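You operate a simulated robot arm through the tools that you are given. There is no shell and no other tool. Be economical: measure what you need, move in short steps, check, and stop when the job is done.

You run a simulated robot arm. Do the job below in one go: nothing can be reset, and whatever is moved stays where it is left.

## Task
Stack the carton labelled "Root feed" from the inside of the green flood tray on top of the carton marked "Leaf feed". Then stack the tin that says "Clips" from the inside of the green flood tray on top of the tin that says "Seals". Then take the probe and put it in the inside of the grey flood tray. Then put the teal planter on the end of the wall bench beside the grey mat away on the planter end of the long bench. Then put the moisture meter marked "56" from the end of the wall bench beside the grey mat on top of the orange planter. Then press the reset button two times. Then fetch the blue dripper from the top of the green tank and stand it in the inside of the grey flood tray. The order counts. Set down upright: moisture meter, blue dripper.

It is judged by the outcome, as a careful person would: the job done as asked, and still so three seconds after it is handed in. It fails if anything else is knocked over, pushed out of place, dropped, spilled or broken. Lids that push on must go on centred and level and be pressed home; caps that screw on are set level and turned clockwise until they are tight.

## Robot
A 7-joint arm with a two-finger parallel gripper on a trunk, on a base that drives. Base frame: it is fixed to the floor where the robot stands at the start and does not move with it; the origin is under the middle of the robot, x ahead of it, y to its left, z up; the surface under the hand at the start is at about z = 0.789. Lengths are in m, angles in degrees, forces in N, time in s.
With the tool pointing down near the work surface it reaches from about 0.34 to 0.86 m from the robot's upright axis, wherever it stands. Its first joint turns from -166.0 to 166.0 degrees. Places, roughly: blue dripper [0.25, 2.5, 1]; carton [0.75, 0, 0.75]; inside of the grey flood tray [1.6, -0.1, 0.8]; moisture meter [0.5, -2, 1]; orange planter (10x10x9 cm) [0.2, -1.9, 0.8]; planter end of the long bench [2.4, -0.1, 0.8]; probe (4x4x11 cm) [1.1, -1.7, 0.9]; reset button [-1.7, 1.4, 1.3]; teal planter (10x10x9 cm) [0.5, -1.9, 0.8]; tin [0.5, -0.25, 0.75]. Payload 3.43 kg.
The tool frame sits at the grasp point between the pads (the TCP): z along the fingers, y along the line on which they close. The tips reach 0.034 m beyond it. Largest opening 0.128 m; finger width 0.024, thickness 0.012; the body of the gripper, 0.048 by 0.13 m, starts 0.096 m behind the TCP.
Orientation is told as [roll, pitch, yaw] about the base's x, y, z axes, in that order, counted from this pose: with the fingers straight down and closing along the base's y, the tool's x points along the base's -x, its y along +y and its z along -z.

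## Interface
- The arm moves only by the tool nudge_tool. Its argument "deltas" is a list of rows, each a list of 7 numbers: the shift along the base's x, y, z in m, then the turn, a rotation vector about the base's x, y, z in degrees, then the closure in counts, from 0 (fully open) to 255 (shut). In form: [[x, y, z, ax, ay, az, jaw], ...]. A call has 1 to 12 rows; each row is the pose to reach, as a shift and turn from the pose commanded when the call began. Each row takes 0.2 s and may step no farther than 0.05 m and 8.6 degrees from the row before; otherwise, or with a gripper value out of range, the whole call is refused. A pose out of reach is approached as far as the arm can. The call stops where the force on the tool passes 40 N (or 10 N more than at its start, if that is more) or the arm is blocked; 0.2 s more then pass. The fingers move at their own pace (about 0.153 m/s each) and stop on an object; they squeeze with about 35 N. The grip force told is the motor's: it shows also when the fingers shut on nothing. Time passes only in rows, and 0.2 s behind the last, so rows that repeat a pose let the fingers close. It gives the time, the measured TCP pose, the force on the tool (base axes), the opening and the grip force at its end, in the units of the frame above (readings bear some noise), with the torque about the TCP (base axes, N m) and any sound that the robot's microphone picked up.
- Cameras (640 x 400 px; columns grow to the right, rows downward): "scene" is now at [0.1759, -0.005, 1.5478]; the picture's right is [-0.04, -1.00, -0.00], its down [-0.80, 0.03, -0.60] and it looks along [0.60, -0.02, -0.80] (base axes); focal length 255 px, centre (320, 200). "wrist" rides on the gripper at [0.076, -0.011, -0.16] in the tool frame; the picture's right is [0.15, 0.99, 0.00], its down [-0.88, 0.13, -0.46] and it looks along [-0.45, 0.07, 0.89] (tool axes); focal length 234 px, centre (320, 200). There is no depth. A picture from a camera that has moved, and an enlarged one, comes with that camera's place and axes in the base frame and with its lens.
- snapshot(camera): a new picture of that camera. It takes no simulated time.
- base_move(legs): drives the robot by 1 to 6 legs, each [ahead, turn to the left] in m and degrees, along the robot's own axes; the way and the turn of a leg run together, so that a leg with both is an arc; at most 1.5 m and 180 degrees a leg. The arm and the cameras ride along, it lands a little off, and it stops where it bumps. It gives what a move gives.
- turn_head(pan, tilt): turns the head with the scene camera to pan (to the left, within 132 degrees either way) and tilt (down, from -29 to 69), counted from straight ahead of the robot. It gives what a move gives.
- zoom(camera, box): a new picture of the part [left, top, right, bottom] of that camera's present view, enlarged. It takes no simulated time.
- finish_job(): hands the job in; it is judged then, once.

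Go step by step. Nothing tells you exact positions but the pictures and the camera data: compare them with the known pose of the tool, close in by small moves and look again before you grip or let go. The budget is 196 turns and 162 pictures, counting those below and the enlarged ones. Unless the task says otherwise, let go and move clear before handing in.

The tools are called after "Call:" by a JSON object that holds its "api" and its "payload". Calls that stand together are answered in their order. nudge_tool: Moves the arm, as the interface text tells. Its arguments: {"type":"object","properties":{"deltas":{"type":"array","items":{"type":"array","items":{"type":"number"}}}},"required":["deltas"]} The other tools are called the same way: base_move (legs) drives the base; turn_head (pan, tilt) turns the head that bears the scene camera; snapshot (camera) takes a picture; zoom (camera, box) takes an enlarged picture of a part of a camera's view; finish_job () hands the job in.

At the start:

```text
clock: 0.0
tool_pos: [0.5559, 0.0227, 1.1141]
ee_rot: [0.1, -0.1, 0.2]
ft_force: [-0.3, -0.1, 0.4]
moment: [0.01, 0.01, -0.01]
width: 0.1282
gripper_force: 0.0
robot x, y, heading: [-0.0021, -0.0059, 0.5]
head pan, tilt: [-2.4, 53.0]
```

scene: 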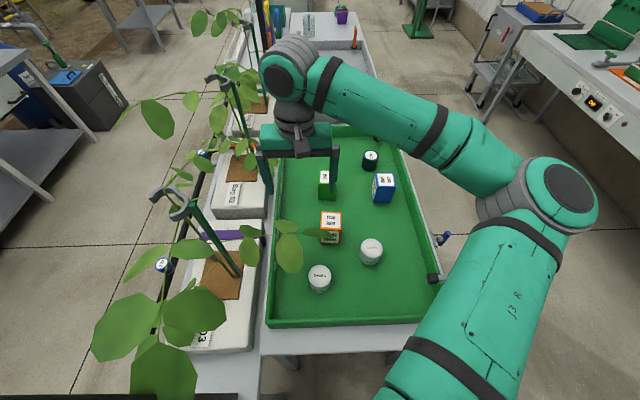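
wrist: 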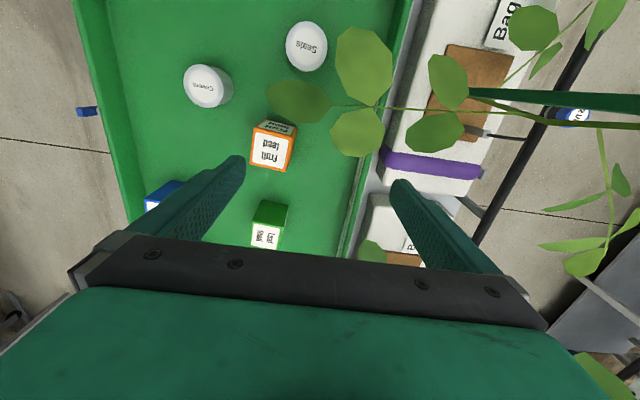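

I see the green tray with three cartons (green, orange, blue) and three tins. I'll enlarge the view to read the labels.

Call:
{"api": "zoom", "payload": {"camera": "scene", "box": [260, 120, 460, 245]}}

Call:
{"api": "zoom", "payload": {"camera": "scene", "box": [260, 210, 460, 335]}}

Call:
{"api": "zoom", "payload": {"camera": "wrist", "box": [130, 0, 370, 260]}}

```text
3.20 times, centred on (360, 182) of scene
camera zoom: at [0.1759, -0.005, 1.5478], right [-0.04, -1.0, 0.0], down [-0.8, 0.03, -0.6], along [0.6, -0.02, -0.8], focal length 815 px, centre (192, 256)
```

zoom: 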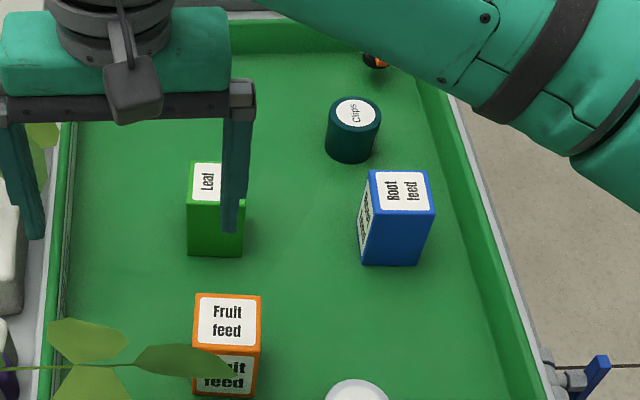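

```text
3.20 times, centred on (360, 272) of scene
camera zoom: at [0.1759, -0.005, 1.5478], right [-0.04, -1.0, 0.0], down [-0.8, 0.03, -0.6], along [0.6, -0.02, -0.8], focal length 815 px, centre (192, -32)
```

zoom: 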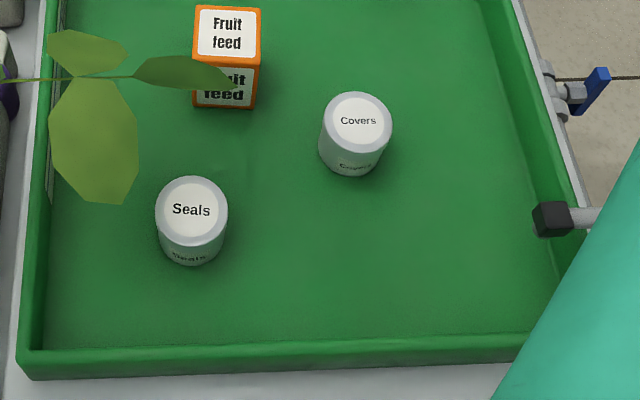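

```text
1.54 times, centred on (250, 130) of wrist
camera zoom: at [0.4789, 0.0112, 1.2754], right [-0.15, 0.99, 0.0], down [0.88, 0.13, 0.46], along [0.45, 0.07, -0.89], focal length 360 px, centre (428, 308)
```

zoom: 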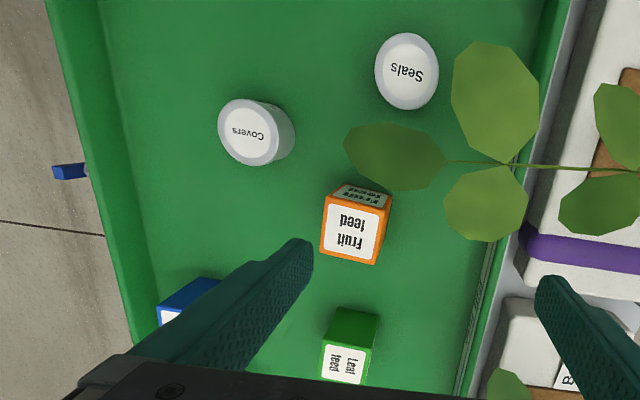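

The blue carton is "Root feed" at about (0.754, -0.253), top at z≈0.883. "Leaf feed" is the green one at about (0.774, -0.05). The "Clips" tin is at about (0.917, -0.233) and "Seals" at about (0.437, -0.013). I'll move over the blue carton with the fingers part closed, because the tray wall is close.

Call:
{"api": "nudge_tool", "payload": {"deltas": [[0.028, -0.039, 0, 0, 0, 0, 60], [0.057, -0.078, 0, 0, 0, 0, 60], [0.085, -0.118, 0, 0, 0, 0, 60], [0.113, -0.157, 0, 0, 0, 0, 60], [0.141, -0.196, -0.02, 0, 0, 0, 60], [0.17, -0.235, -0.05, 0, 0, 0, 60], [0.1976, -0.275, -0.08, 0, 0, 0, 60], [0.1976, -0.275, -0.08, 0, 0, 0, 60]]}}

Call:
{"api": "snapshot", "payload": {"camera": "wrist"}}

Call:
{"api": "snapshot", "payload": {"camera": "scene"}}

```text
refused: row 5 steps farther than a row can; nothing moved
```

```text
156 pictures are left
camera wrist: at [0.4789, 0.0112, 1.2754], right [-0.15, 0.99, 0.0], down [0.88, 0.13, 0.46], along [0.45, 0.07, -0.89], focal length 234 px, centre (320, 200)
```

wrist: 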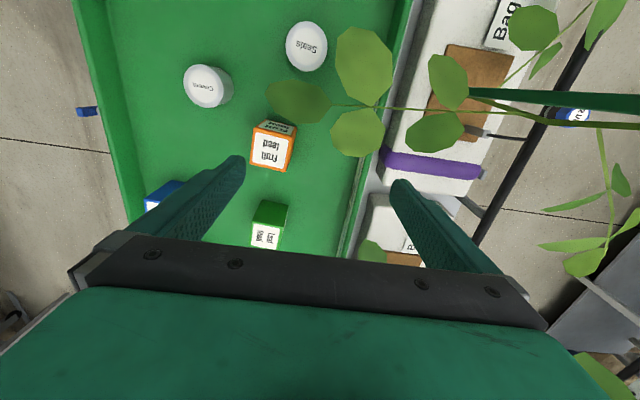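

```text
155 pictures are left
camera scene: at [0.1759, -0.005, 1.5478], right [-0.04, -1.0, 0.0], down [-0.8, 0.03, -0.6], along [0.6, -0.02, -0.8], focal length 255 px, centre (320, 200)
```

scene: 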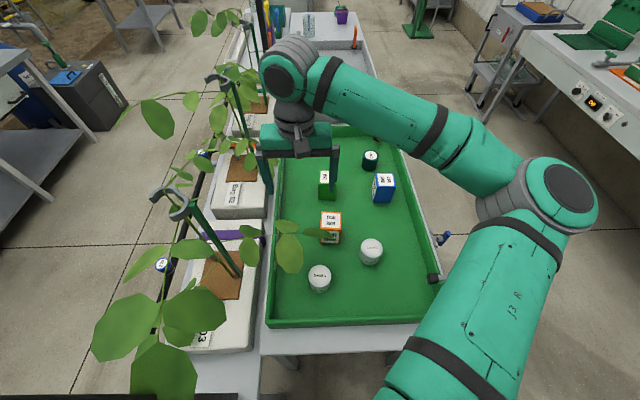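

The call was refused because row 5 stepped too far. I'll resend it with shorter steps.

Call:
{"api": "nudge_tool", "payload": {"deltas": [[0.022, -0.031, -0.009, 0, 0, 0, 60], [0.044, -0.061, -0.018, 0, 0, 0, 60], [0.066, -0.092, -0.027, 0, 0, 0, 60], [0.088, -0.122, -0.036, 0, 0, 0, 60], [0.11, -0.153, -0.045, 0, 0, 0, 60], [0.132, -0.183, -0.054, 0, 0, 0, 60], [0.154, -0.214, -0.063, 0, 0, 0, 60], [0.176, -0.244, -0.072, 0, 0, 0, 60], [0.1976, -0.275, -0.08, 0, 0, 0, 60], [0.1976, -0.275, -0.08, 0, 0, 0, 60]]}}

Call:
{"api": "snapshot", "payload": {"camera": "wrist"}}

Call:
{"api": "snapshot", "payload": {"camera": "scene"}}

```text
clock: 2.2
tool_pos: [0.7567, -0.2536, 1.0375]
ee_rot: [0.0, 0.0, 0.2]
ft_force: [0.5, -0.5, -0.9]
moment: [0.01, 0.0, 0.02]
width: 0.0978
gripper_force: 0.0
robot x, y, heading: [-0.0014, -0.0045, 0.3]
head pan, tilt: [-2.4, 53.0]
```

```text
154 pictures are left
camera wrist: at [0.6788, -0.2651, 1.1965], right [-0.15, 0.99, 0.0], down [0.88, 0.13, 0.46], along [0.45, 0.07, -0.89], focal length 234 px, centre (320, 200)
```

wrist: 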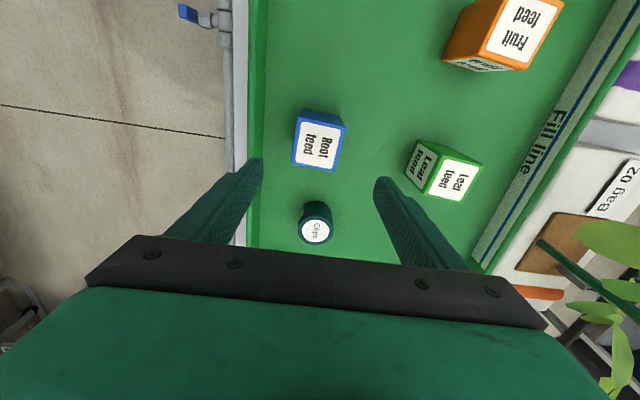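

```text
153 pictures are left
camera scene: at [0.1763, -0.0051, 1.5477], right [-0.04, -1.0, 0.0], down [-0.8, 0.03, -0.6], along [0.6, -0.02, -0.8], focal length 255 px, centre (320, 200)
```

scene: 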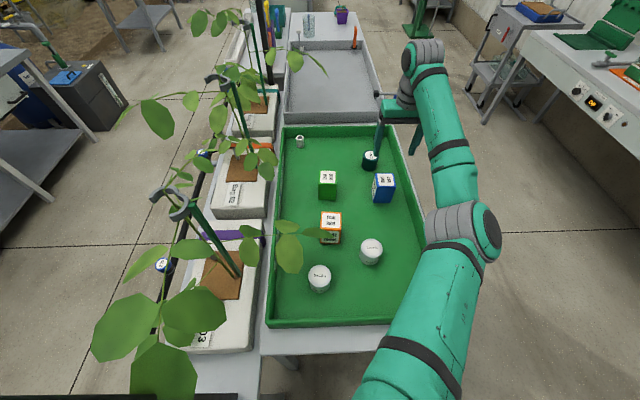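

The wrist view agrees: the blue carton is at (0.755, -0.253) and the green one at (0.772, -0.049). I'll check both cartons' yaw closely before descending.

Call:
{"api": "zoom", "payload": {"camera": "wrist", "box": [270, 90, 510, 240]}}

Call:
{"api": "zoom", "payload": {"camera": "scene", "box": [290, 120, 450, 220]}}

```text
2.67 times, centred on (390, 165) of wrist
camera zoom: at [0.6788, -0.2651, 1.1965], right [-0.15, 0.99, 0.0], down [0.88, 0.13, 0.46], along [0.45, 0.07, -0.89], focal length 624 px, centre (133, 293)
```

zoom: 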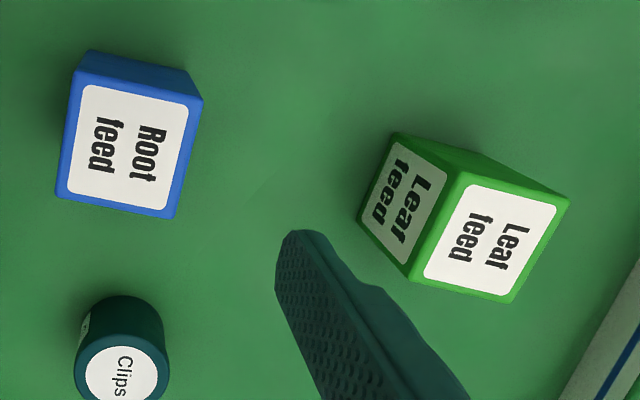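

```text
4.00 times, centred on (370, 170) of scene
camera zoom: at [0.1763, -0.0051, 1.5477], right [-0.04, -1.0, 0.0], down [-0.8, 0.03, -0.6], along [0.6, -0.02, -0.8], focal length 1018 px, centre (120, 320)
```

zoom: 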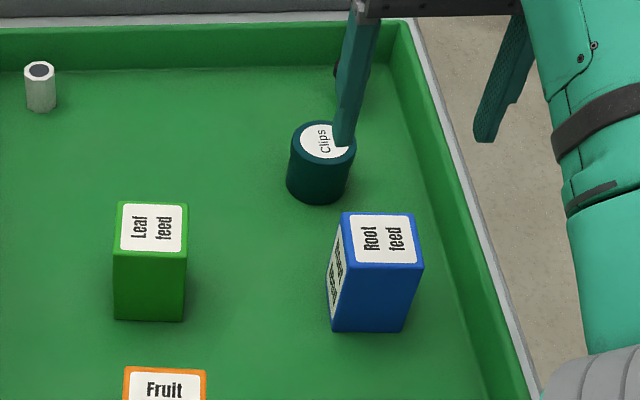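

Both cartons are yawed about -3.6°, and Leaf sits (+0.020, +0.1995) from Root. I'll turn the tool to match, descend around Root and grip it.

Call:
{"api": "nudge_tool", "payload": {"deltas": [[-0.001, -0.001, -0.045, 0, 0, -3.6, 60], [-0.001, -0.001, -0.09, 0, 0, -3.6, 60], [-0.001, -0.001, -0.135, 0, 0, -3.6, 60], [-0.001, -0.001, -0.165, 0, 0, -3.6, 60], [-0.001, -0.001, -0.182, 0, 0, -3.6, 60], [-0.001, -0.001, -0.182, 0, 0, -3.6, 60]]}}

Call:
{"api": "snapshot", "payload": {"camera": "wrist"}}

```text
clock: 3.6
tool_pos: [0.7526, -0.2559, 0.8534]
ee_rot: [-0.1, 0.0, -3.5]
ft_force: [0.1, 0.7, -0.2]
moment: [-0.01, 0.01, 0.03]
width: 0.0981
gripper_force: 0.0
robot x, y, heading: [-0.0005, -0.0046, 0.2]
head pan, tilt: [-2.4, 53.0]
```

```text
150 pictures are left
camera wrist: at [0.6762, -0.2615, 1.0131], right [-0.09, 1.0, 0.0], down [0.89, 0.08, 0.46], along [0.45, 0.04, -0.89], focal length 234 px, centre (320, 200)
```

wrist: 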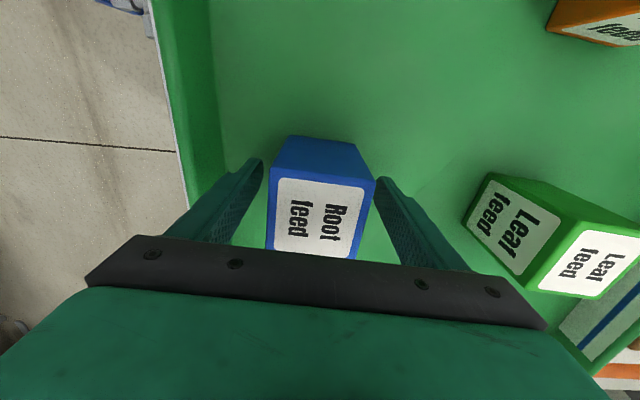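

The carton is between the fingers, so I'll close and lift.

Call:
{"api": "nudge_tool", "payload": {"deltas": [[0, 0, 0, 0, 0, 0, 255], [0, 0, 0, 0, 0, 0, 255], [0, 0, 0, 0, 0, 0, 255], [0, 0, 0.03, 0, 0, 0, 255], [0, 0, 0.07, 0, 0, 0, 255], [0, 0, 0.11, 0, 0, 0, 255], [0, 0, 0.15, 0, 0, 0, 255], [0, 0, 0.15, 0, 0, 0, 255]]}}

```text
clock: 5.4
tool_pos: [0.7517, -0.252, 1.0051]
ee_rot: [0.0, 0.1, -3.5]
ft_force: [-0.1, 0.2, -2.9]
moment: [-0.03, 0.0, 0.01]
width: 0.065
gripper_force: 35.0
robot x, y, heading: [-0.0016, -0.0021, 0.3]
head pan, tilt: [-2.4, 53.0]
```

Root feed is held. I'll carry it over Leaf feed and look.

Call:
{"api": "nudge_tool", "payload": {"deltas": [[0.004, 0.04, 0, 0, 0, 0, 255], [0.008, 0.08, 0, 0, 0, 0, 255], [0.012, 0.12, 0, 0, 0, 0, 255], [0.016, 0.16, 0, 0, 0, 0, 255], [0.02, 0.199, 0, 0, 0, 0, 255], [0.02, 0.199, 0, 0, 0, 0, 255], [0.02, 0.199, -0.035, 0, 0, 0, 255], [0.02, 0.199, -0.035, 0, 0, 0, 255]]}}

Call:
{"api": "zoom", "payload": {"camera": "wrist", "box": [220, 60, 460, 260]}}

Call:
{"api": "zoom", "payload": {"camera": "scene", "box": [260, 100, 420, 220]}}

```text
clock: 7.2
tool_pos: [0.7724, -0.0496, 0.967]
ee_rot: [0.0, 0.1, -3.4]
ft_force: [-0.2, 0.5, -2.6]
moment: [0.04, 0.04, 0.03]
width: 0.0647
gripper_force: 34.9
robot x, y, heading: [0.0004, -0.0015, 0.5]
head pan, tilt: [-2.4, 53.0]
```

```text
2.00 times, centred on (340, 160) of wrist
camera zoom: at [0.6947, -0.0572, 1.1288], right [-0.09, 1.0, 0.0], down [0.89, 0.08, 0.46], along [0.45, 0.04, -0.89], focal length 468 px, centre (280, 280)
```

zoom: 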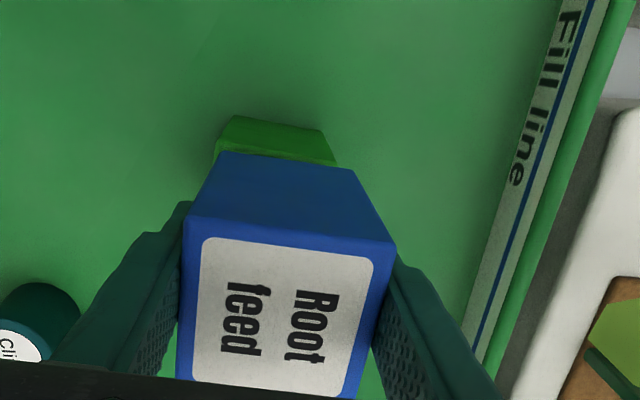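

```text
3.33 times, centred on (340, 160) of scene
camera zoom: at [0.1764, -0.005, 1.5477], right [-0.04, -1.0, 0.0], down [-0.8, 0.03, -0.6], along [0.6, -0.02, -0.8], focal length 848 px, centre (253, 333)
```

zoom: 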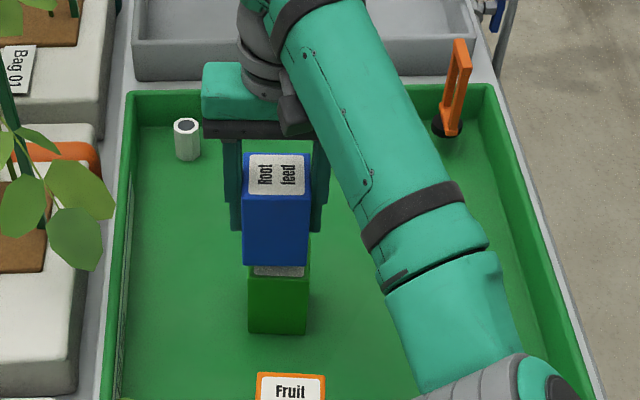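

Root is about 4 mm too far in +y relative to Leaf. I'll correct that and lower it gently.

Call:
{"api": "nudge_tool", "payload": {"deltas": [[-0.001, -0.004, 0, 0, 0, 0, 255], [-0.001, -0.004, -0.006, 0, 0, 0, 255], [-0.001, -0.004, -0.012, 0, 0, 0, 255], [-0.001, -0.004, -0.016, 0, 0, 0, 255], [-0.001, -0.004, -0.016, 0, 0, 0, 255]]}}

Call:
{"api": "zoom", "payload": {"camera": "scene", "box": [280, 120, 380, 200]}}

```text
clock: 8.4
tool_pos: [0.7715, -0.0579, 0.9519]
ee_rot: [0.0, 0.0, -3.4]
ft_force: [-1.1, 0.3, -3.4]
moment: [-0.02, -0.01, 0.0]
width: 0.0647
gripper_force: 35.2
robot x, y, heading: [-0.0013, -0.0049, 0.6]
head pan, tilt: [-2.4, 53.0]
```

```text
5.00 times, centred on (330, 160) of scene
camera zoom: at [0.1764, -0.005, 1.5477], right [-0.04, -1.0, 0.0], down [-0.8, 0.03, -0.6], along [0.6, -0.02, -0.8], focal length 1273 px, centre (270, 400)
```

zoom: 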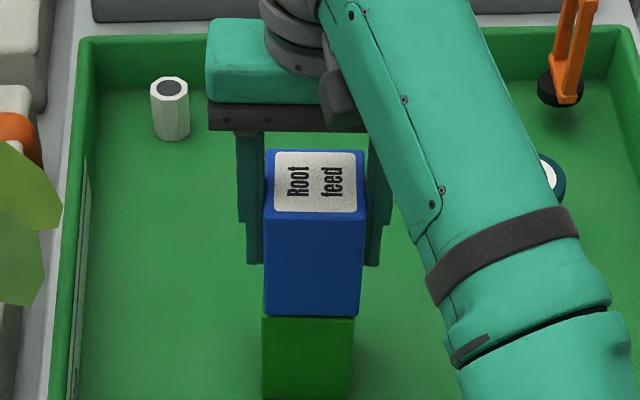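

They're aligned within about 2 mm. I'll lower the last few millimetres until I feel contact.

Call:
{"api": "nudge_tool", "payload": {"deltas": [[0, 0.001, -0.002, 0, 0, 0, 255], [0, 0.001, -0.004, 0, 0, 0, 255], [0, 0.001, -0.004, 0, 0, 0, 255]]}}

```text
clock: 9.2
tool_pos: [0.7724, -0.0579, 0.9471]
ee_rot: [0.0, -0.1, -3.4]
ft_force: [-2.6, 0.8, 4.9]
moment: [-0.09, 0.4, -0.06]
width: 0.0652
gripper_force: 35.7
robot x, y, heading: [-0.0003, -0.0054, 0.3]
head pan, tilt: [-2.4, 53.0]
```

It's in contact, so I'll open and lift clear.

Call:
{"api": "nudge_tool", "payload": {"deltas": [[0, 0, -0.001, 0, 0, 0, 200], [0, 0, -0.001, 0, 0, 0, 60], [0, 0, -0.001, 0, 0, 0, 60], [0, 0, 0.03, 0, 0, 0, 60], [0, 0, 0.08, 0, 0, 0, 60], [0, 0, 0.13, 0, 0, 0, 60], [0, 0, 0.13, 0, 0, 0, 60]]}}

Call:
{"api": "snapshot", "payload": {"camera": "scene"}}

Call:
{"api": "snapshot", "payload": {"camera": "wrist"}}

```text
clock: 10.8
tool_pos: [0.7701, -0.0559, 1.0765]
ee_rot: [0.0, -0.1, -3.4]
ft_force: [0.0, -0.1, -0.3]
moment: [0.01, 0.03, 0.02]
width: 0.0978
gripper_force: 0.0
robot x, y, heading: [0.0007, -0.0043, 0.3]
head pan, tilt: [-2.4, 53.0]
```

```text
146 pictures are left
camera scene: at [0.1763, -0.005, 1.5477], right [-0.04, -1.0, 0.0], down [-0.8, 0.03, -0.6], along [0.6, -0.02, -0.8], focal length 255 px, centre (320, 200)
```

scene: 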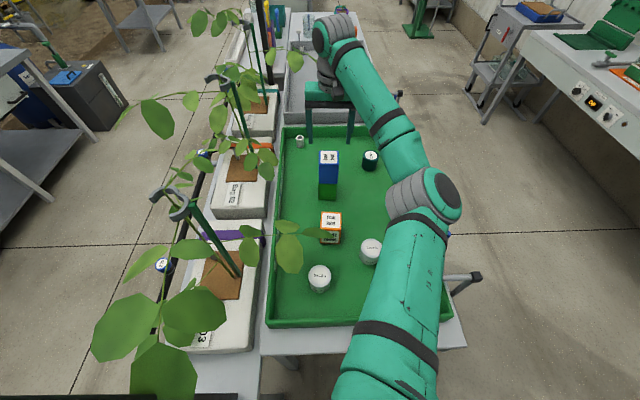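

```text
145 pictures are left
camera wrist: at [0.6937, -0.0631, 1.2374], right [-0.09, 1.0, 0.0], down [0.89, 0.08, 0.46], along [0.45, 0.04, -0.89], focal length 234 px, centre (320, 200)
```

wrist: 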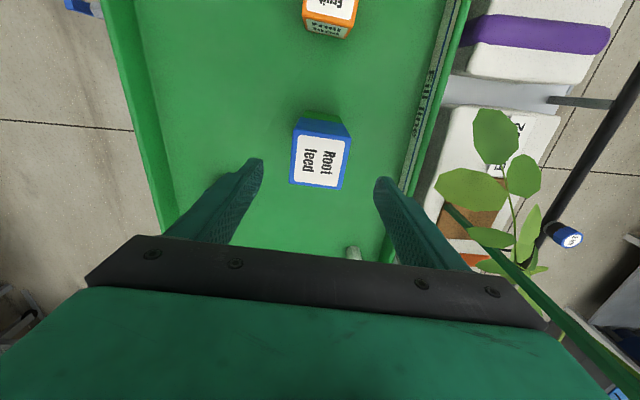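

The cartons are stacked neatly. The Clips tin is beyond reach from here, so I'll retract the arm high and look around before driving to the right of the bench.

Call:
{"api": "nudge_tool", "payload": {"deltas": [[-0.04, 0, 0.01, 0, 0, 0, 60], [-0.08, 0, 0.02, 0, 0, 0, 60], [-0.12, -0.01, 0.03, 0, 0, 0, 60], [-0.16, -0.02, 0.04, 0, 0, 0, 60], [-0.2, -0.03, 0.05, 0, 0, 0, 60], [-0.24, -0.04, 0.06, 0, 0, 0, 60], [-0.28, -0.05, 0.07, 0, 0, 0, 60], [-0.31, -0.06, 0.08, 0, 0, 0, 60]]}}

Call:
{"api": "turn_head", "payload": {"pan": -70, "tilt": 35}}

Call:
{"api": "snapshot", "payload": {"camera": "scene"}}

Call:
{"api": "turn_head", "payload": {"pan": -5, "tilt": 69}}

Call:
{"api": "snapshot", "payload": {"camera": "scene"}}

Call:
{"api": "turn_head", "payload": {"pan": -20, "tilt": 25}}

Call:
{"api": "snapshot", "payload": {"camera": "scene"}}

```text
clock: 12.6
tool_pos: [0.4627, -0.1165, 1.1579]
ee_rot: [0.0, -0.1, -3.4]
ft_force: [0.2, 0.9, -0.1]
moment: [-0.02, 0.04, 0.0]
width: 0.098
gripper_force: 0.0
robot x, y, heading: [-0.0017, -0.0081, 0.4]
head pan, tilt: [-2.4, 53.0]
```

```text
clock: 14.0
tool_pos: [0.4628, -0.1173, 1.158]
ee_rot: [0.1, 0.0, -3.3]
ft_force: [-0.1, -0.6, 0.4]
moment: [0.01, 0.02, -0.03]
width: 0.0979
gripper_force: 0.1
robot x, y, heading: [-0.0039, -0.0042, 0.5]
head pan, tilt: [-70.0, 35.0]
```

```text
144 pictures are left
camera scene: at [0.1327, -0.0849, 1.5734], right [-0.94, -0.35, 0.0], down [-0.2, 0.54, -0.82], along [0.28, -0.77, -0.57], focal length 255 px, centre (320, 200)
```

scene: 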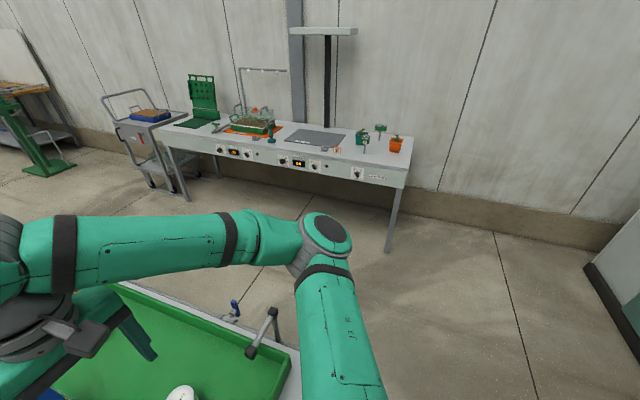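

```text
clock: 15.3
tool_pos: [0.4628, -0.1166, 1.16]
ee_rot: [0.1, 0.0, -3.4]
ft_force: [0.8, -0.6, 0.0]
moment: [-0.02, 0.0, -0.02]
width: 0.0979
gripper_force: 0.1
robot x, y, heading: [-0.0016, -0.0027, 0.3]
head pan, tilt: [-5.0, 68.8]
```

```text
143 pictures are left
camera scene: at [0.1579, -0.0069, 1.5297], right [-0.08, -1.0, 0.0], down [-0.93, 0.08, -0.36], along [0.36, -0.03, -0.93], focal length 255 px, centre (320, 200)
```

scene: 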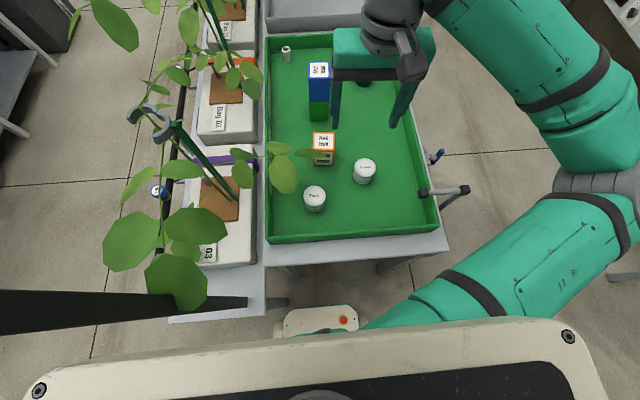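

```text
clock: 16.5
tool_pos: [0.4624, -0.1176, 1.1587]
ee_rot: [0.0, 0.0, -3.5]
ft_force: [0.6, -0.9, 0.2]
moment: [0.05, 0.0, -0.02]
width: 0.0981
gripper_force: 0.1
robot x, y, heading: [0.0004, -0.0053, 0.6]
head pan, tilt: [-20.0, 25.0]
```

```text
142 pictures are left
camera scene: at [0.1889, -0.0333, 1.5891], right [-0.34, -0.94, 0.0], down [-0.4, 0.14, -0.91], along [0.85, -0.31, -0.42], focal length 255 px, centre (320, 200)
```

scene: 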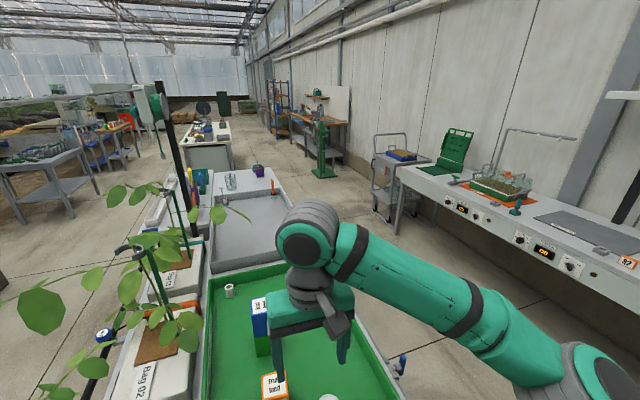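

The right side of the bench is clear floor. I'll back up a little, go round to about (0.66, -0.78) and face the bench.

Call:
{"api": "base_move", "payload": {"legs": [[-0.12, 0], [0, -90], [0.77, 0], [0, 90], [0.78, 0], [0, 90]]}}

Call:
{"api": "turn_head", "payload": {"pan": 0, "tilt": 53}}

Call:
{"api": "snapshot", "payload": {"camera": "scene"}}

```text
clock: 38.3
tool_pos: [0.7157, -0.2971, 1.1584]
ee_rot: [0.0, 0.0, 89.8]
ft_force: [0.4, 1.2, 0.3]
moment: [0.01, -0.01, 0.01]
width: 0.0979
gripper_force: 0.0
robot x, y, heading: [0.6308, -0.7624, 93.7]
head pan, tilt: [-20.0, 25.0]
```

```text
clock: 39.2
tool_pos: [0.7153, -0.2972, 1.1584]
ee_rot: [0.0, 0.0, 89.8]
ft_force: [0.2, 0.2, 0.4]
moment: [0.03, 0.01, -0.01]
width: 0.0979
gripper_force: 0.0
robot x, y, heading: [0.628, -0.7682, 93.7]
head pan, tilt: [0.0, 53.0]
```

```text
141 pictures are left
camera scene: at [0.6174, -0.5857, 1.5478], right [1.0, 0.06, 0.0], down [0.05, -0.8, -0.6], along [-0.04, 0.6, -0.8], focal length 255 px, centre (320, 200)
```

scene: 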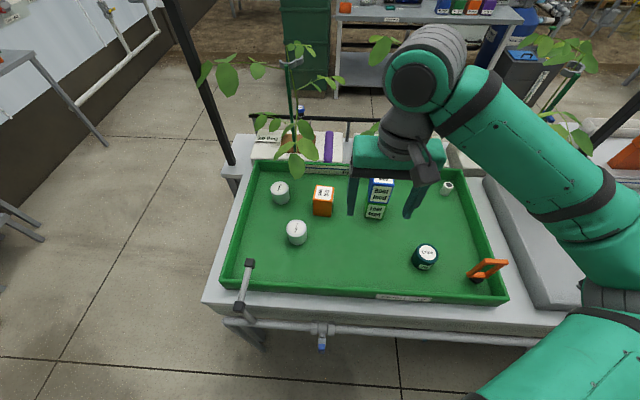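

I'm in place. Next I'll move above the Clips tin at about (0.918, -0.232) and refine with the wrist camera.

Call:
{"api": "nudge_tool", "payload": {"deltas": [[0.034, 0.011, -0.022, 0, 0, 0, 60], [0.068, 0.022, -0.045, 0, 0, 0, 60], [0.101, 0.033, -0.067, 0, 0, 0, 60], [0.135, 0.044, -0.09, 0, 0, 0, 60], [0.17, 0.055, -0.112, 0, 0, 0, 60], [0.2025, 0.065, -0.135, 0, 0, 0, 60], [0.2025, 0.065, -0.135, 0, 0, 0, 60]]}}

Call:
{"api": "snapshot", "payload": {"camera": "wrist"}}

Call:
{"api": "snapshot", "payload": {"camera": "scene"}}

```text
clock: 40.9
tool_pos: [0.9182, -0.2311, 1.0238]
ee_rot: [0.0, 0.0, 89.8]
ft_force: [0.7, -1.0, -0.4]
moment: [-0.01, 0.04, 0.05]
width: 0.0979
gripper_force: 0.1
robot x, y, heading: [0.6317, -0.7672, 93.7]
head pan, tilt: [0.0, 53.0]
```

```text
140 pictures are left
camera wrist: at [0.9285, -0.3073, 1.1845], right [-0.99, -0.14, 0.0], down [-0.13, 0.88, 0.46], along [-0.06, 0.45, -0.89], focal length 234 px, centre (320, 200)
```

wrist: 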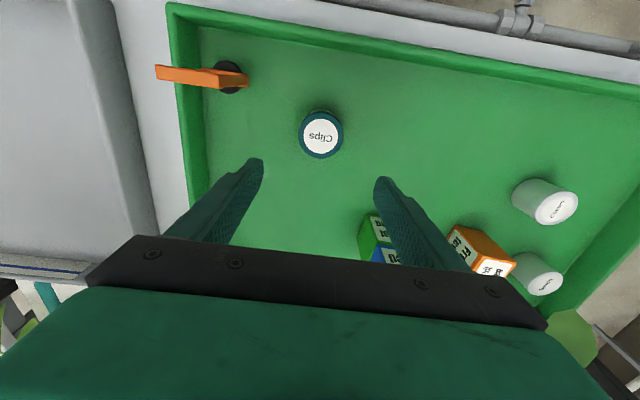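

```text
139 pictures are left
camera scene: at [0.6174, -0.5857, 1.5477], right [1.0, 0.06, 0.0], down [0.05, -0.8, -0.6], along [-0.04, 0.6, -0.8], focal length 255 px, centre (320, 200)
```

scene: 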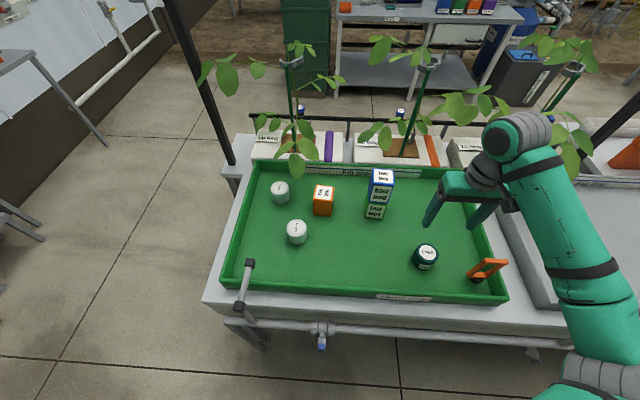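

The Clips tin is at about (0.919, -0.239), so I'll descend around it.

Call:
{"api": "nudge_tool", "payload": {"deltas": [[0.001, -0.007, -0.045, 0, 0, 0, 60], [0.001, -0.007, -0.09, 0, 0, 0, 60], [0.001, -0.007, -0.135, 0, 0, 0, 60], [0.001, -0.007, -0.175, 0, 0, 0, 60], [0.001, -0.007, -0.19, 0, 0, 0, 60], [0.001, -0.007, -0.19, 0, 0, 0, 60]]}}

Call:
{"api": "snapshot", "payload": {"camera": "wrist"}}

```text
clock: 42.2
tool_pos: [0.9184, -0.2404, 0.833]
ee_rot: [0.0, 0.0, 89.9]
ft_force: [-0.4, 0.0, 0.8]
moment: [-0.03, 0.0, 0.01]
width: 0.0978
gripper_force: 0.1
robot x, y, heading: [0.6292, -0.7647, 93.4]
head pan, tilt: [0.0, 53.0]
```

```text
138 pictures are left
camera wrist: at [0.9277, -0.3159, 0.9935], right [-0.99, -0.14, 0.0], down [-0.13, 0.88, 0.46], along [-0.06, 0.45, -0.89], focal length 234 px, centre (320, 200)
```

wrist: 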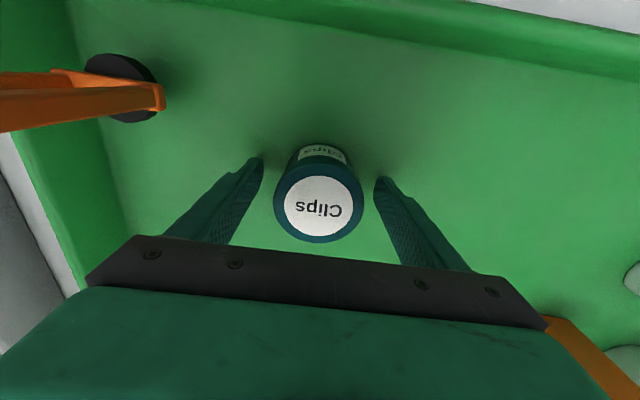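

The tin is centred between the fingers. I'll close and lift.

Call:
{"api": "nudge_tool", "payload": {"deltas": [[0, 0.002, 0, 0, 0, 0, 255], [0, 0.002, 0, 0, 0, 0, 255], [0, 0.002, 0, 0, 0, 0, 255], [0, 0.002, 0.03, 0, 0, 0, 255], [0, 0.002, 0.075, 0, 0, 0, 255], [0, 0.002, 0.12, 0, 0, 0, 255], [0, 0.002, 0.16, 0, 0, 0, 255], [0, 0.002, 0.16, 0, 0, 0, 255]]}}

Call:
{"api": "snapshot", "payload": {"camera": "wrist"}}

Call:
{"api": "zoom", "payload": {"camera": "scene", "box": [220, 140, 420, 265]}}

```text
clock: 44.0
tool_pos: [0.9204, -0.24, 0.992]
ee_rot: [0.0, 0.0, 89.9]
ft_force: [-0.1, -0.2, -0.6]
moment: [-0.01, -0.01, 0.02]
width: 0.0635
gripper_force: 34.8
robot x, y, heading: [0.627, -0.7679, 93.6]
head pan, tilt: [0.0, 53.0]
```

```text
137 pictures are left
camera wrist: at [0.9299, -0.3154, 1.1528], right [-0.99, -0.14, 0.0], down [-0.13, 0.88, 0.46], along [-0.07, 0.45, -0.89], focal length 234 px, centre (320, 200)
```

wrist: 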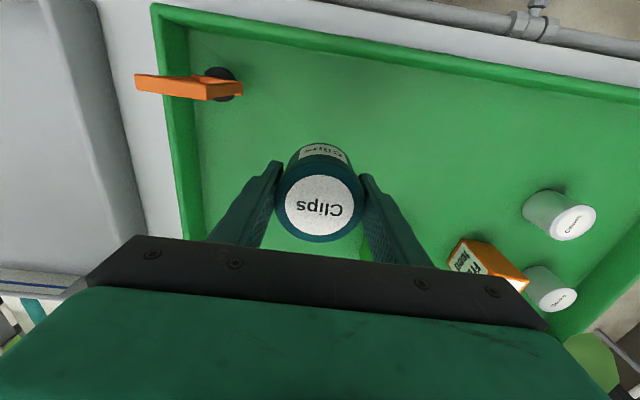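

```text
3.20 times, centred on (320, 202) of scene
camera zoom: at [0.6174, -0.5857, 1.5477], right [1.0, 0.06, 0.0], down [0.05, -0.8, -0.6], along [-0.04, 0.6, -0.8], focal length 815 px, centre (320, 192)
```

zoom: 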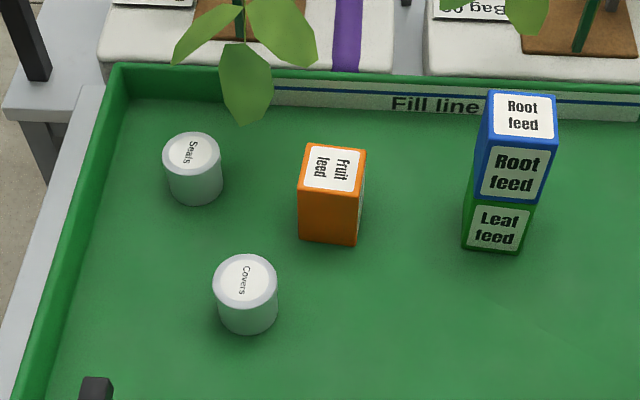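

Clips is held (63 mm wide). I'll carry it over "Seals" at about (0.434, -0.011), passing clear of the carton stack.

Call:
{"api": "nudge_tool", "payload": {"deltas": [[-0.04, 0.005, 0.02, 0, 0, 0, 255], [-0.08, 0.012, 0.02, 0, 0, 0, 255], [-0.12, 0.022, 0.02, 0, 0, 0, 255], [-0.16, 0.034, 0.02, 0, 0, 0, 255], [-0.2, 0.048, 0.02, 0, 0, 0, 255], [-0.24, 0.065, 0.02, 0, 0, 0, 255], [-0.28, 0.085, 0.02, 0, 0, 0, 255], [-0.32, 0.105, 0.02, 0, 0, 0, 255], [-0.36, 0.13, 0.02, 0, 0, 0, 255], [-0.4, 0.16, 0.02, 0, 0, 0, 255], [-0.44, 0.19, 0.02, 0, 0, 0, 255], [-0.47, 0.215, 0.02, 0, 0, 0, 255]]}}

Call:
{"api": "snapshot", "payload": {"camera": "wrist"}}

Call:
{"api": "snapshot", "payload": {"camera": "scene"}}

```text
clock: 46.6
tool_pos: [0.4517, -0.0233, 1.0134]
ee_rot: [0.1, 0.0, 89.8]
ft_force: [0.7, 1.0, -1.0]
moment: [-0.06, 0.15, -0.02]
width: 0.0638
gripper_force: 34.8
robot x, y, heading: [0.6317, -0.7691, 93.6]
head pan, tilt: [0.0, 53.0]
```

```text
135 pictures are left
camera wrist: at [0.4621, -0.0988, 1.1747], right [-0.99, -0.14, 0.0], down [-0.13, 0.88, 0.46], along [-0.06, 0.45, -0.89], focal length 234 px, centre (320, 200)
```

wrist: 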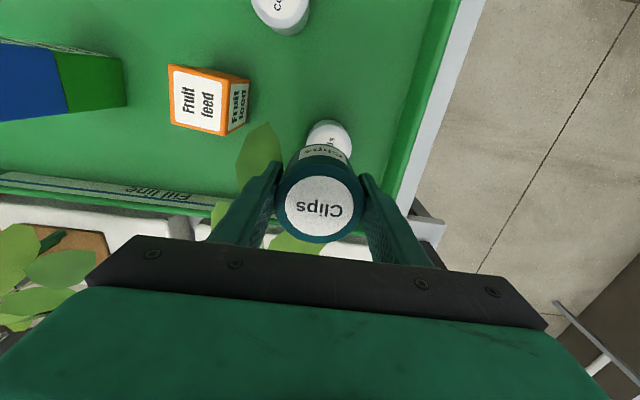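

```text
134 pictures are left
camera scene: at [0.6177, -0.5857, 1.5477], right [1.0, 0.06, 0.0], down [0.05, -0.8, -0.6], along [-0.04, 0.6, -0.8], focal length 255 px, centre (320, 200)
```

scene: 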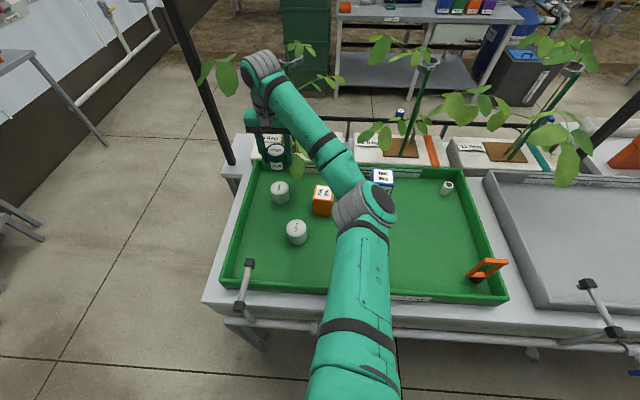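

I'll shift over Seals by about (-0.015, +0.009), come partway down, and check the alignment.

Call:
{"api": "nudge_tool", "payload": {"deltas": [[-0.015, 0.009, 0, 0, 0, 0, 255], [-0.015, 0.009, -0.04, 0, 0, 0, 255], [-0.015, 0.009, -0.08, 0, 0, 0, 255], [-0.015, 0.009, -0.108, 0, 0, 0, 255], [-0.015, 0.009, -0.108, 0, 0, 0, 255]]}}

Call:
{"api": "zoom", "payload": {"camera": "scene", "box": [230, 130, 330, 220]}}

Call:
{"api": "zoom", "payload": {"camera": "wrist", "box": [220, 80, 420, 260]}}

```text
clock: 47.9
tool_pos: [0.4363, -0.0127, 0.9061]
ee_rot: [0.0, 0.0, 90.0]
ft_force: [1.0, -0.7, -1.0]
moment: [-0.01, 0.02, 0.0]
width: 0.0637
gripper_force: 35.0
robot x, y, heading: [0.6314, -0.7665, 93.6]
head pan, tilt: [0.0, 53.0]
```

```text
4.44 times, centred on (280, 175) of scene
camera zoom: at [0.6172, -0.5856, 1.5477], right [1.0, 0.06, 0.0], down [0.05, -0.8, -0.6], along [-0.04, 0.6, -0.8], focal length 1131 px, centre (498, 311)
```

zoom: 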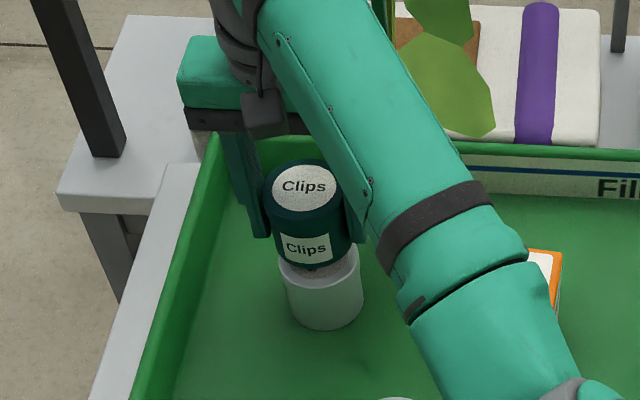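

```text
2.22 times, centred on (320, 170) of wrist
camera zoom: at [0.4465, -0.0887, 1.0667], right [-0.99, -0.14, 0.0], down [-0.13, 0.88, 0.46], along [-0.06, 0.45, -0.89], focal length 520 px, centre (320, 267)
```

zoom: 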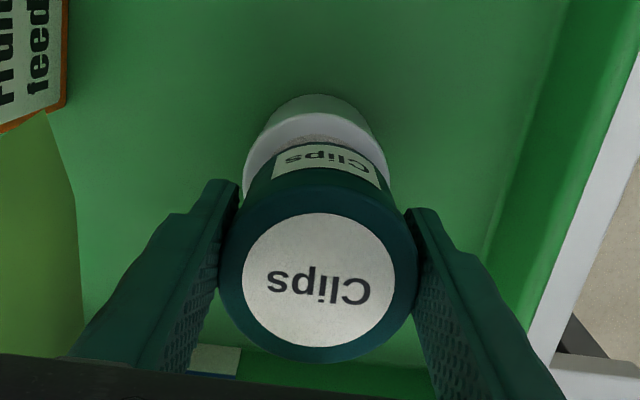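

The held tin is off by roughly (-2, +4) mm relative to Seals. I'll correct that, go lower, and check again.

Call:
{"api": "nudge_tool", "payload": {"deltas": [[0.0025, -0.0045, 0, 0, 0, 0, 255], [0.0025, -0.0045, -0.008, 0, 0, 0, 255], [0.0025, -0.0045, -0.014, 0, 0, 0, 255], [0.0025, -0.0045, -0.014, 0, 0, 0, 255]]}}

Call:
{"api": "zoom", "payload": {"camera": "scene", "box": [250, 150, 320, 210]}}

Call:
{"api": "zoom", "payload": {"camera": "wrist", "box": [260, 100, 380, 220]}}

```text
clock: 48.9
tool_pos: [0.4365, -0.0177, 0.8921]
ee_rot: [0.0, -0.1, 89.7]
ft_force: [0.6, -3.3, 14.1]
moment: [-0.39, -0.11, 0.0]
width: 0.0638
gripper_force: 34.8
robot x, y, heading: [0.6285, -0.7652, 93.4]
head pan, tilt: [0.0, 53.0]
```

```text
6.67 times, centred on (285, 180) of scene
camera zoom: at [0.6174, -0.5862, 1.5478], right [1.0, 0.06, 0.0], down [0.05, -0.8, -0.6], along [-0.04, 0.6, -0.8], focal length 1697 px, centre (553, 333)
```

zoom: 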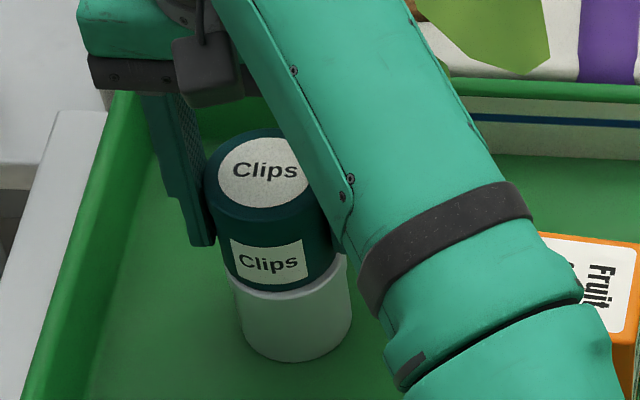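

```text
3.33 times, centred on (320, 160) of wrist
camera zoom: at [0.4468, -0.093, 1.0531], right [-0.99, -0.14, 0.0], down [-0.13, 0.88, 0.46], along [-0.07, 0.45, -0.89], focal length 781 px, centre (320, 333)
```

zoom: 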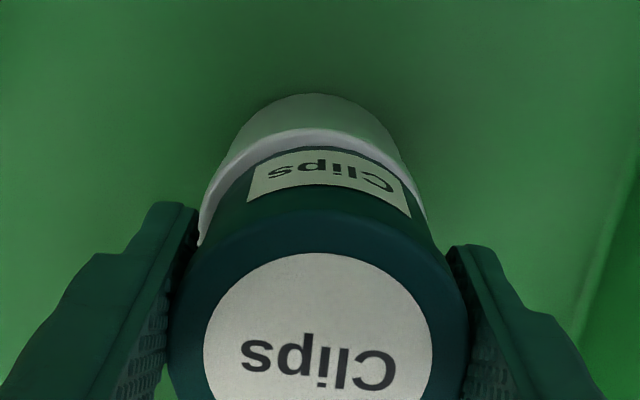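

It's in contact, with Clips about 3 mm off toward -x and +y. I'll lift slightly, shift by (+3, -3) mm and set it down again.

Call:
{"api": "nudge_tool", "payload": {"deltas": [[0, 0, 0.006, 0, 0, 0, 255], [0.003, -0.003, 0.006, 0, 0, 0, 255], [0.003, -0.003, 0.003, 0, 0, 0, 255], [0.003, -0.003, 0.001, 0, 0, 0, 255], [0.003, -0.003, 0.001, 0, 0, 0, 255]]}}

Call:
{"api": "zoom", "payload": {"camera": "scene", "box": [250, 150, 320, 210]}}

Call:
{"api": "zoom", "payload": {"camera": "wrist", "box": [260, 100, 380, 220]}}

```text
clock: 50.0
tool_pos: [0.4411, -0.0209, 0.8923]
ee_rot: [0.0, -0.1, 89.8]
ft_force: [0.7, -1.7, 5.2]
moment: [-0.12, -0.03, -0.02]
width: 0.0637
gripper_force: 35.3
robot x, y, heading: [0.6278, -0.7661, 93.4]
head pan, tilt: [0.0, 53.0]
```

```text
6.67 times, centred on (285, 180) of scene
camera zoom: at [0.6173, -0.5859, 1.5477], right [1.0, 0.06, 0.0], down [0.05, -0.8, -0.6], along [-0.04, 0.6, -0.8], focal length 1697 px, centre (553, 333)
```

zoom: 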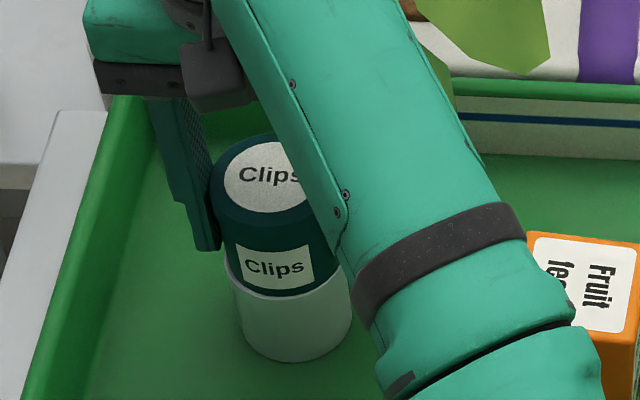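

```text
3.33 times, centred on (320, 160) of wrist
camera zoom: at [0.4504, -0.0959, 1.0533], right [-0.99, -0.14, 0.0], down [-0.13, 0.88, 0.46], along [-0.07, 0.45, -0.89], focal length 781 px, centre (320, 333)
```

zoom: 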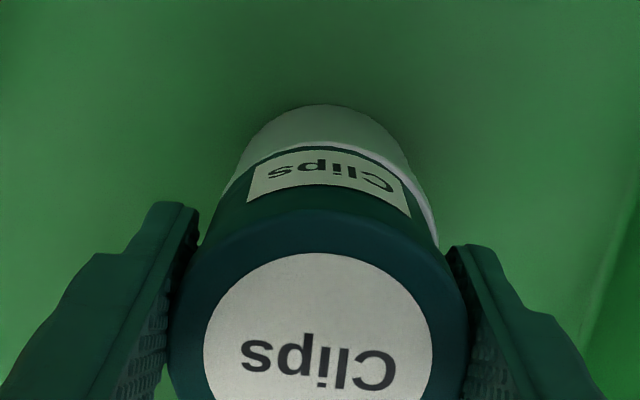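

Alignment is now within about 2 mm, so I'll release and rise.

Call:
{"api": "nudge_tool", "payload": {"deltas": [[-0.001, 0, 0, 0, 0, 0, 200], [-0.001, 0, 0, 0, 0, 0, 80], [-0.001, 0, 0, 0, 0, 0, 80], [-0.001, 0, 0.03, 0, 0, 0, 80], [-0.001, 0, 0.07, 0, 0, 0, 80], [0, -0.01, 0.12, 0, 0, 0, 80], [0.03, -0.04, 0.14, 0, 0, 0, 80], [0.06, -0.07, 0.16, 0, 0, 0, 80], [0.09, -0.1, 0.18, 0, 0, 0, 80], [0.12, -0.13, 0.2, 0, 0, 0, 80]]}}

Call:
{"api": "snapshot", "payload": {"camera": "scene"}}

```text
refused: row 6 steps farther than a row can; nothing moved
```

```text
127 pictures are left
camera scene: at [0.6173, -0.5859, 1.5477], right [1.0, 0.06, 0.0], down [0.05, -0.8, -0.6], along [-0.04, 0.6, -0.8], focal length 255 px, centre (320, 200)
```

scene: 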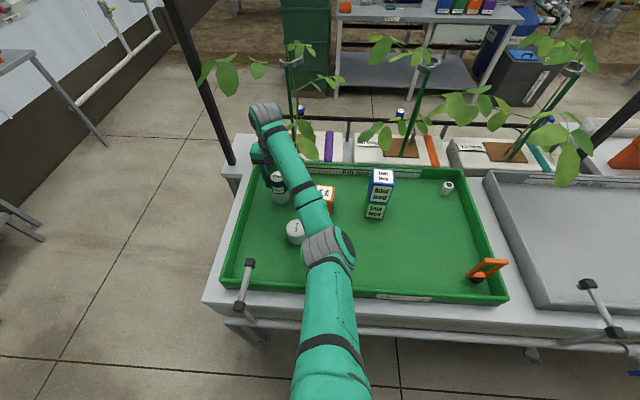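

The call was refused for step size, so I'll resend with shorter steps.

Call:
{"api": "nudge_tool", "payload": {"deltas": [[-0.001, 0, 0, 0, 0, 0, 200], [-0.001, 0, 0, 0, 0, 0, 80], [-0.001, 0, 0, 0, 0, 0, 80], [-0.001, 0, 0.03, 0, 0, 0, 80], [-0.001, 0, 0.07, 0, 0, 0, 80], [-0.001, 0, 0.115, 0, 0, 0, 80], [0.025, -0.03, 0.135, 0, 0, 0, 80], [0.05, -0.06, 0.155, 0, 0, 0, 80], [0.075, -0.09, 0.175, 0, 0, 0, 80], [0.1, -0.12, 0.195, 0, 0, 0, 80], [0.125, -0.15, 0.215, 0, 0, 0, 80]]}}

Call:
{"api": "snapshot", "payload": {"camera": "scene"}}

```text
clock: 52.5
tool_pos: [0.5615, -0.1718, 1.1073]
ee_rot: [0.0, 0.2, 89.7]
ft_force: [-0.7, 0.0, -0.2]
moment: [-0.01, -0.07, 0.0]
width: 0.0874
gripper_force: 0.1
robot x, y, heading: [0.6294, -0.765, 93.4]
head pan, tilt: [0.0, 53.0]
```

```text
126 pictures are left
camera scene: at [0.6169, -0.5855, 1.5477], right [1.0, 0.06, 0.0], down [0.05, -0.8, -0.6], along [-0.04, 0.6, -0.8], focal length 255 px, centre (320, 200)
```

scene: 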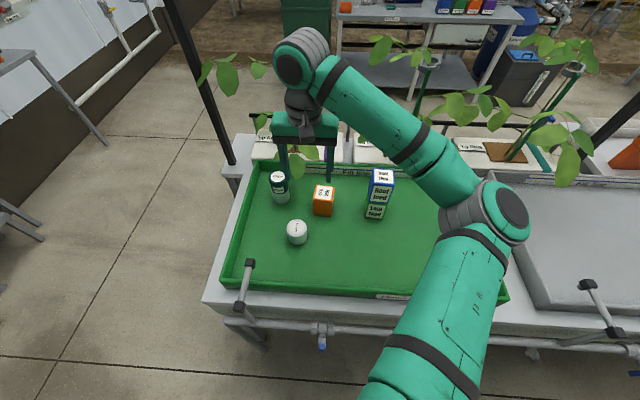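

Both stacks stand. I'll tuck the arm, turn to the wall bench and look for the probe, planters and meter.

Call:
{"api": "nudge_tool", "payload": {"deltas": [[0.014, -0.035, 0.012, 0, 0, 0, 60], [0.028, -0.07, 0.024, 0, 0, 0, 60], [0.042, -0.105, 0.036, 0, 0, 0, 60], [0.056, -0.14, 0.048, 0, 0, 0, 60], [0.07, -0.165, 0.07, 0, 0, 0, 60]]}}

Call:
{"api": "base_move", "payload": {"legs": [[0, -92], [0.3, -86]]}}

Call:
{"api": "turn_head", "payload": {"pan": 20, "tilt": 35}}

Call:
{"api": "snapshot", "payload": {"camera": "scene"}}

Call:
{"api": "turn_head", "payload": {"pan": -30, "tilt": 35}}

Call:
{"api": "snapshot", "payload": {"camera": "scene"}}

```text
clock: 53.6
tool_pos: [0.6347, -0.3341, 1.1761]
ee_rot: [0.0, 0.1, 89.7]
ft_force: [0.6, 0.9, 0.7]
moment: [-0.01, 0.02, 0.02]
width: 0.0978
gripper_force: 0.1
robot x, y, heading: [0.6325, -0.7642, 93.7]
head pan, tilt: [0.0, 53.0]
```

```text
clock: 60.0
tool_pos: [1.0867, -0.9076, 1.1766]
ee_rot: [0.0, -0.1, -18.0]
ft_force: [0.1, 0.3, 0.2]
moment: [-0.04, 0.01, -0.01]
width: 0.0979
gripper_force: 0.0
robot x, y, heading: [0.6767, -0.7706, -11.0]
head pan, tilt: [0.0, 53.0]
stopped in leg 2: the robot was blocked; the commanded pose is now the measured one
```

```text
clock: 60.8
tool_pos: [1.0867, -0.9077, 1.1757]
ee_rot: [0.0, 0.0, -18.1]
ft_force: [0.6, -0.8, -1.0]
moment: [0.02, -0.02, -0.04]
width: 0.098
gripper_force: 0.0
robot x, y, heading: [0.6759, -0.7704, -11.2]
head pan, tilt: [20.0, 35.0]
```

```text
125 pictures are left
camera scene: at [0.8648, -0.7753, 1.5733], right [0.15, -0.99, 0.0], down [-0.57, -0.09, -0.82], along [0.81, 0.12, -0.57], focal length 255 px, centre (320, 200)
```

scene: 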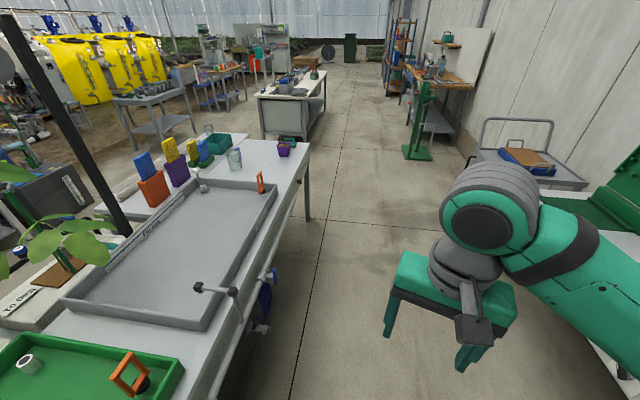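

```text
clock: 62.0
tool_pos: [1.087, -0.907, 1.1751]
ee_rot: [0.0, -0.1, -18.0]
ft_force: [0.0, -0.5, -0.1]
moment: [0.01, 0.0, -0.01]
width: 0.0978
gripper_force: 0.1
robot x, y, heading: [0.677, -0.7654, -11.5]
head pan, tilt: [-30.0, 35.0]
```

```text
124 pictures are left
camera scene: at [0.844, -0.8467, 1.5734], right [-0.66, -0.75, 0.0], down [-0.43, 0.38, -0.82], along [0.62, -0.54, -0.57], focal length 255 px, centre (320, 200)
```

scene: 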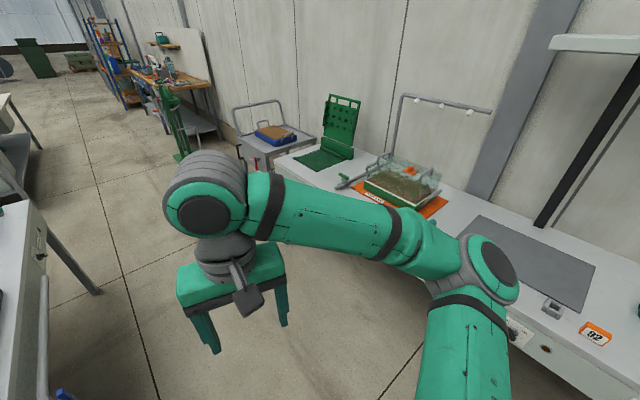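

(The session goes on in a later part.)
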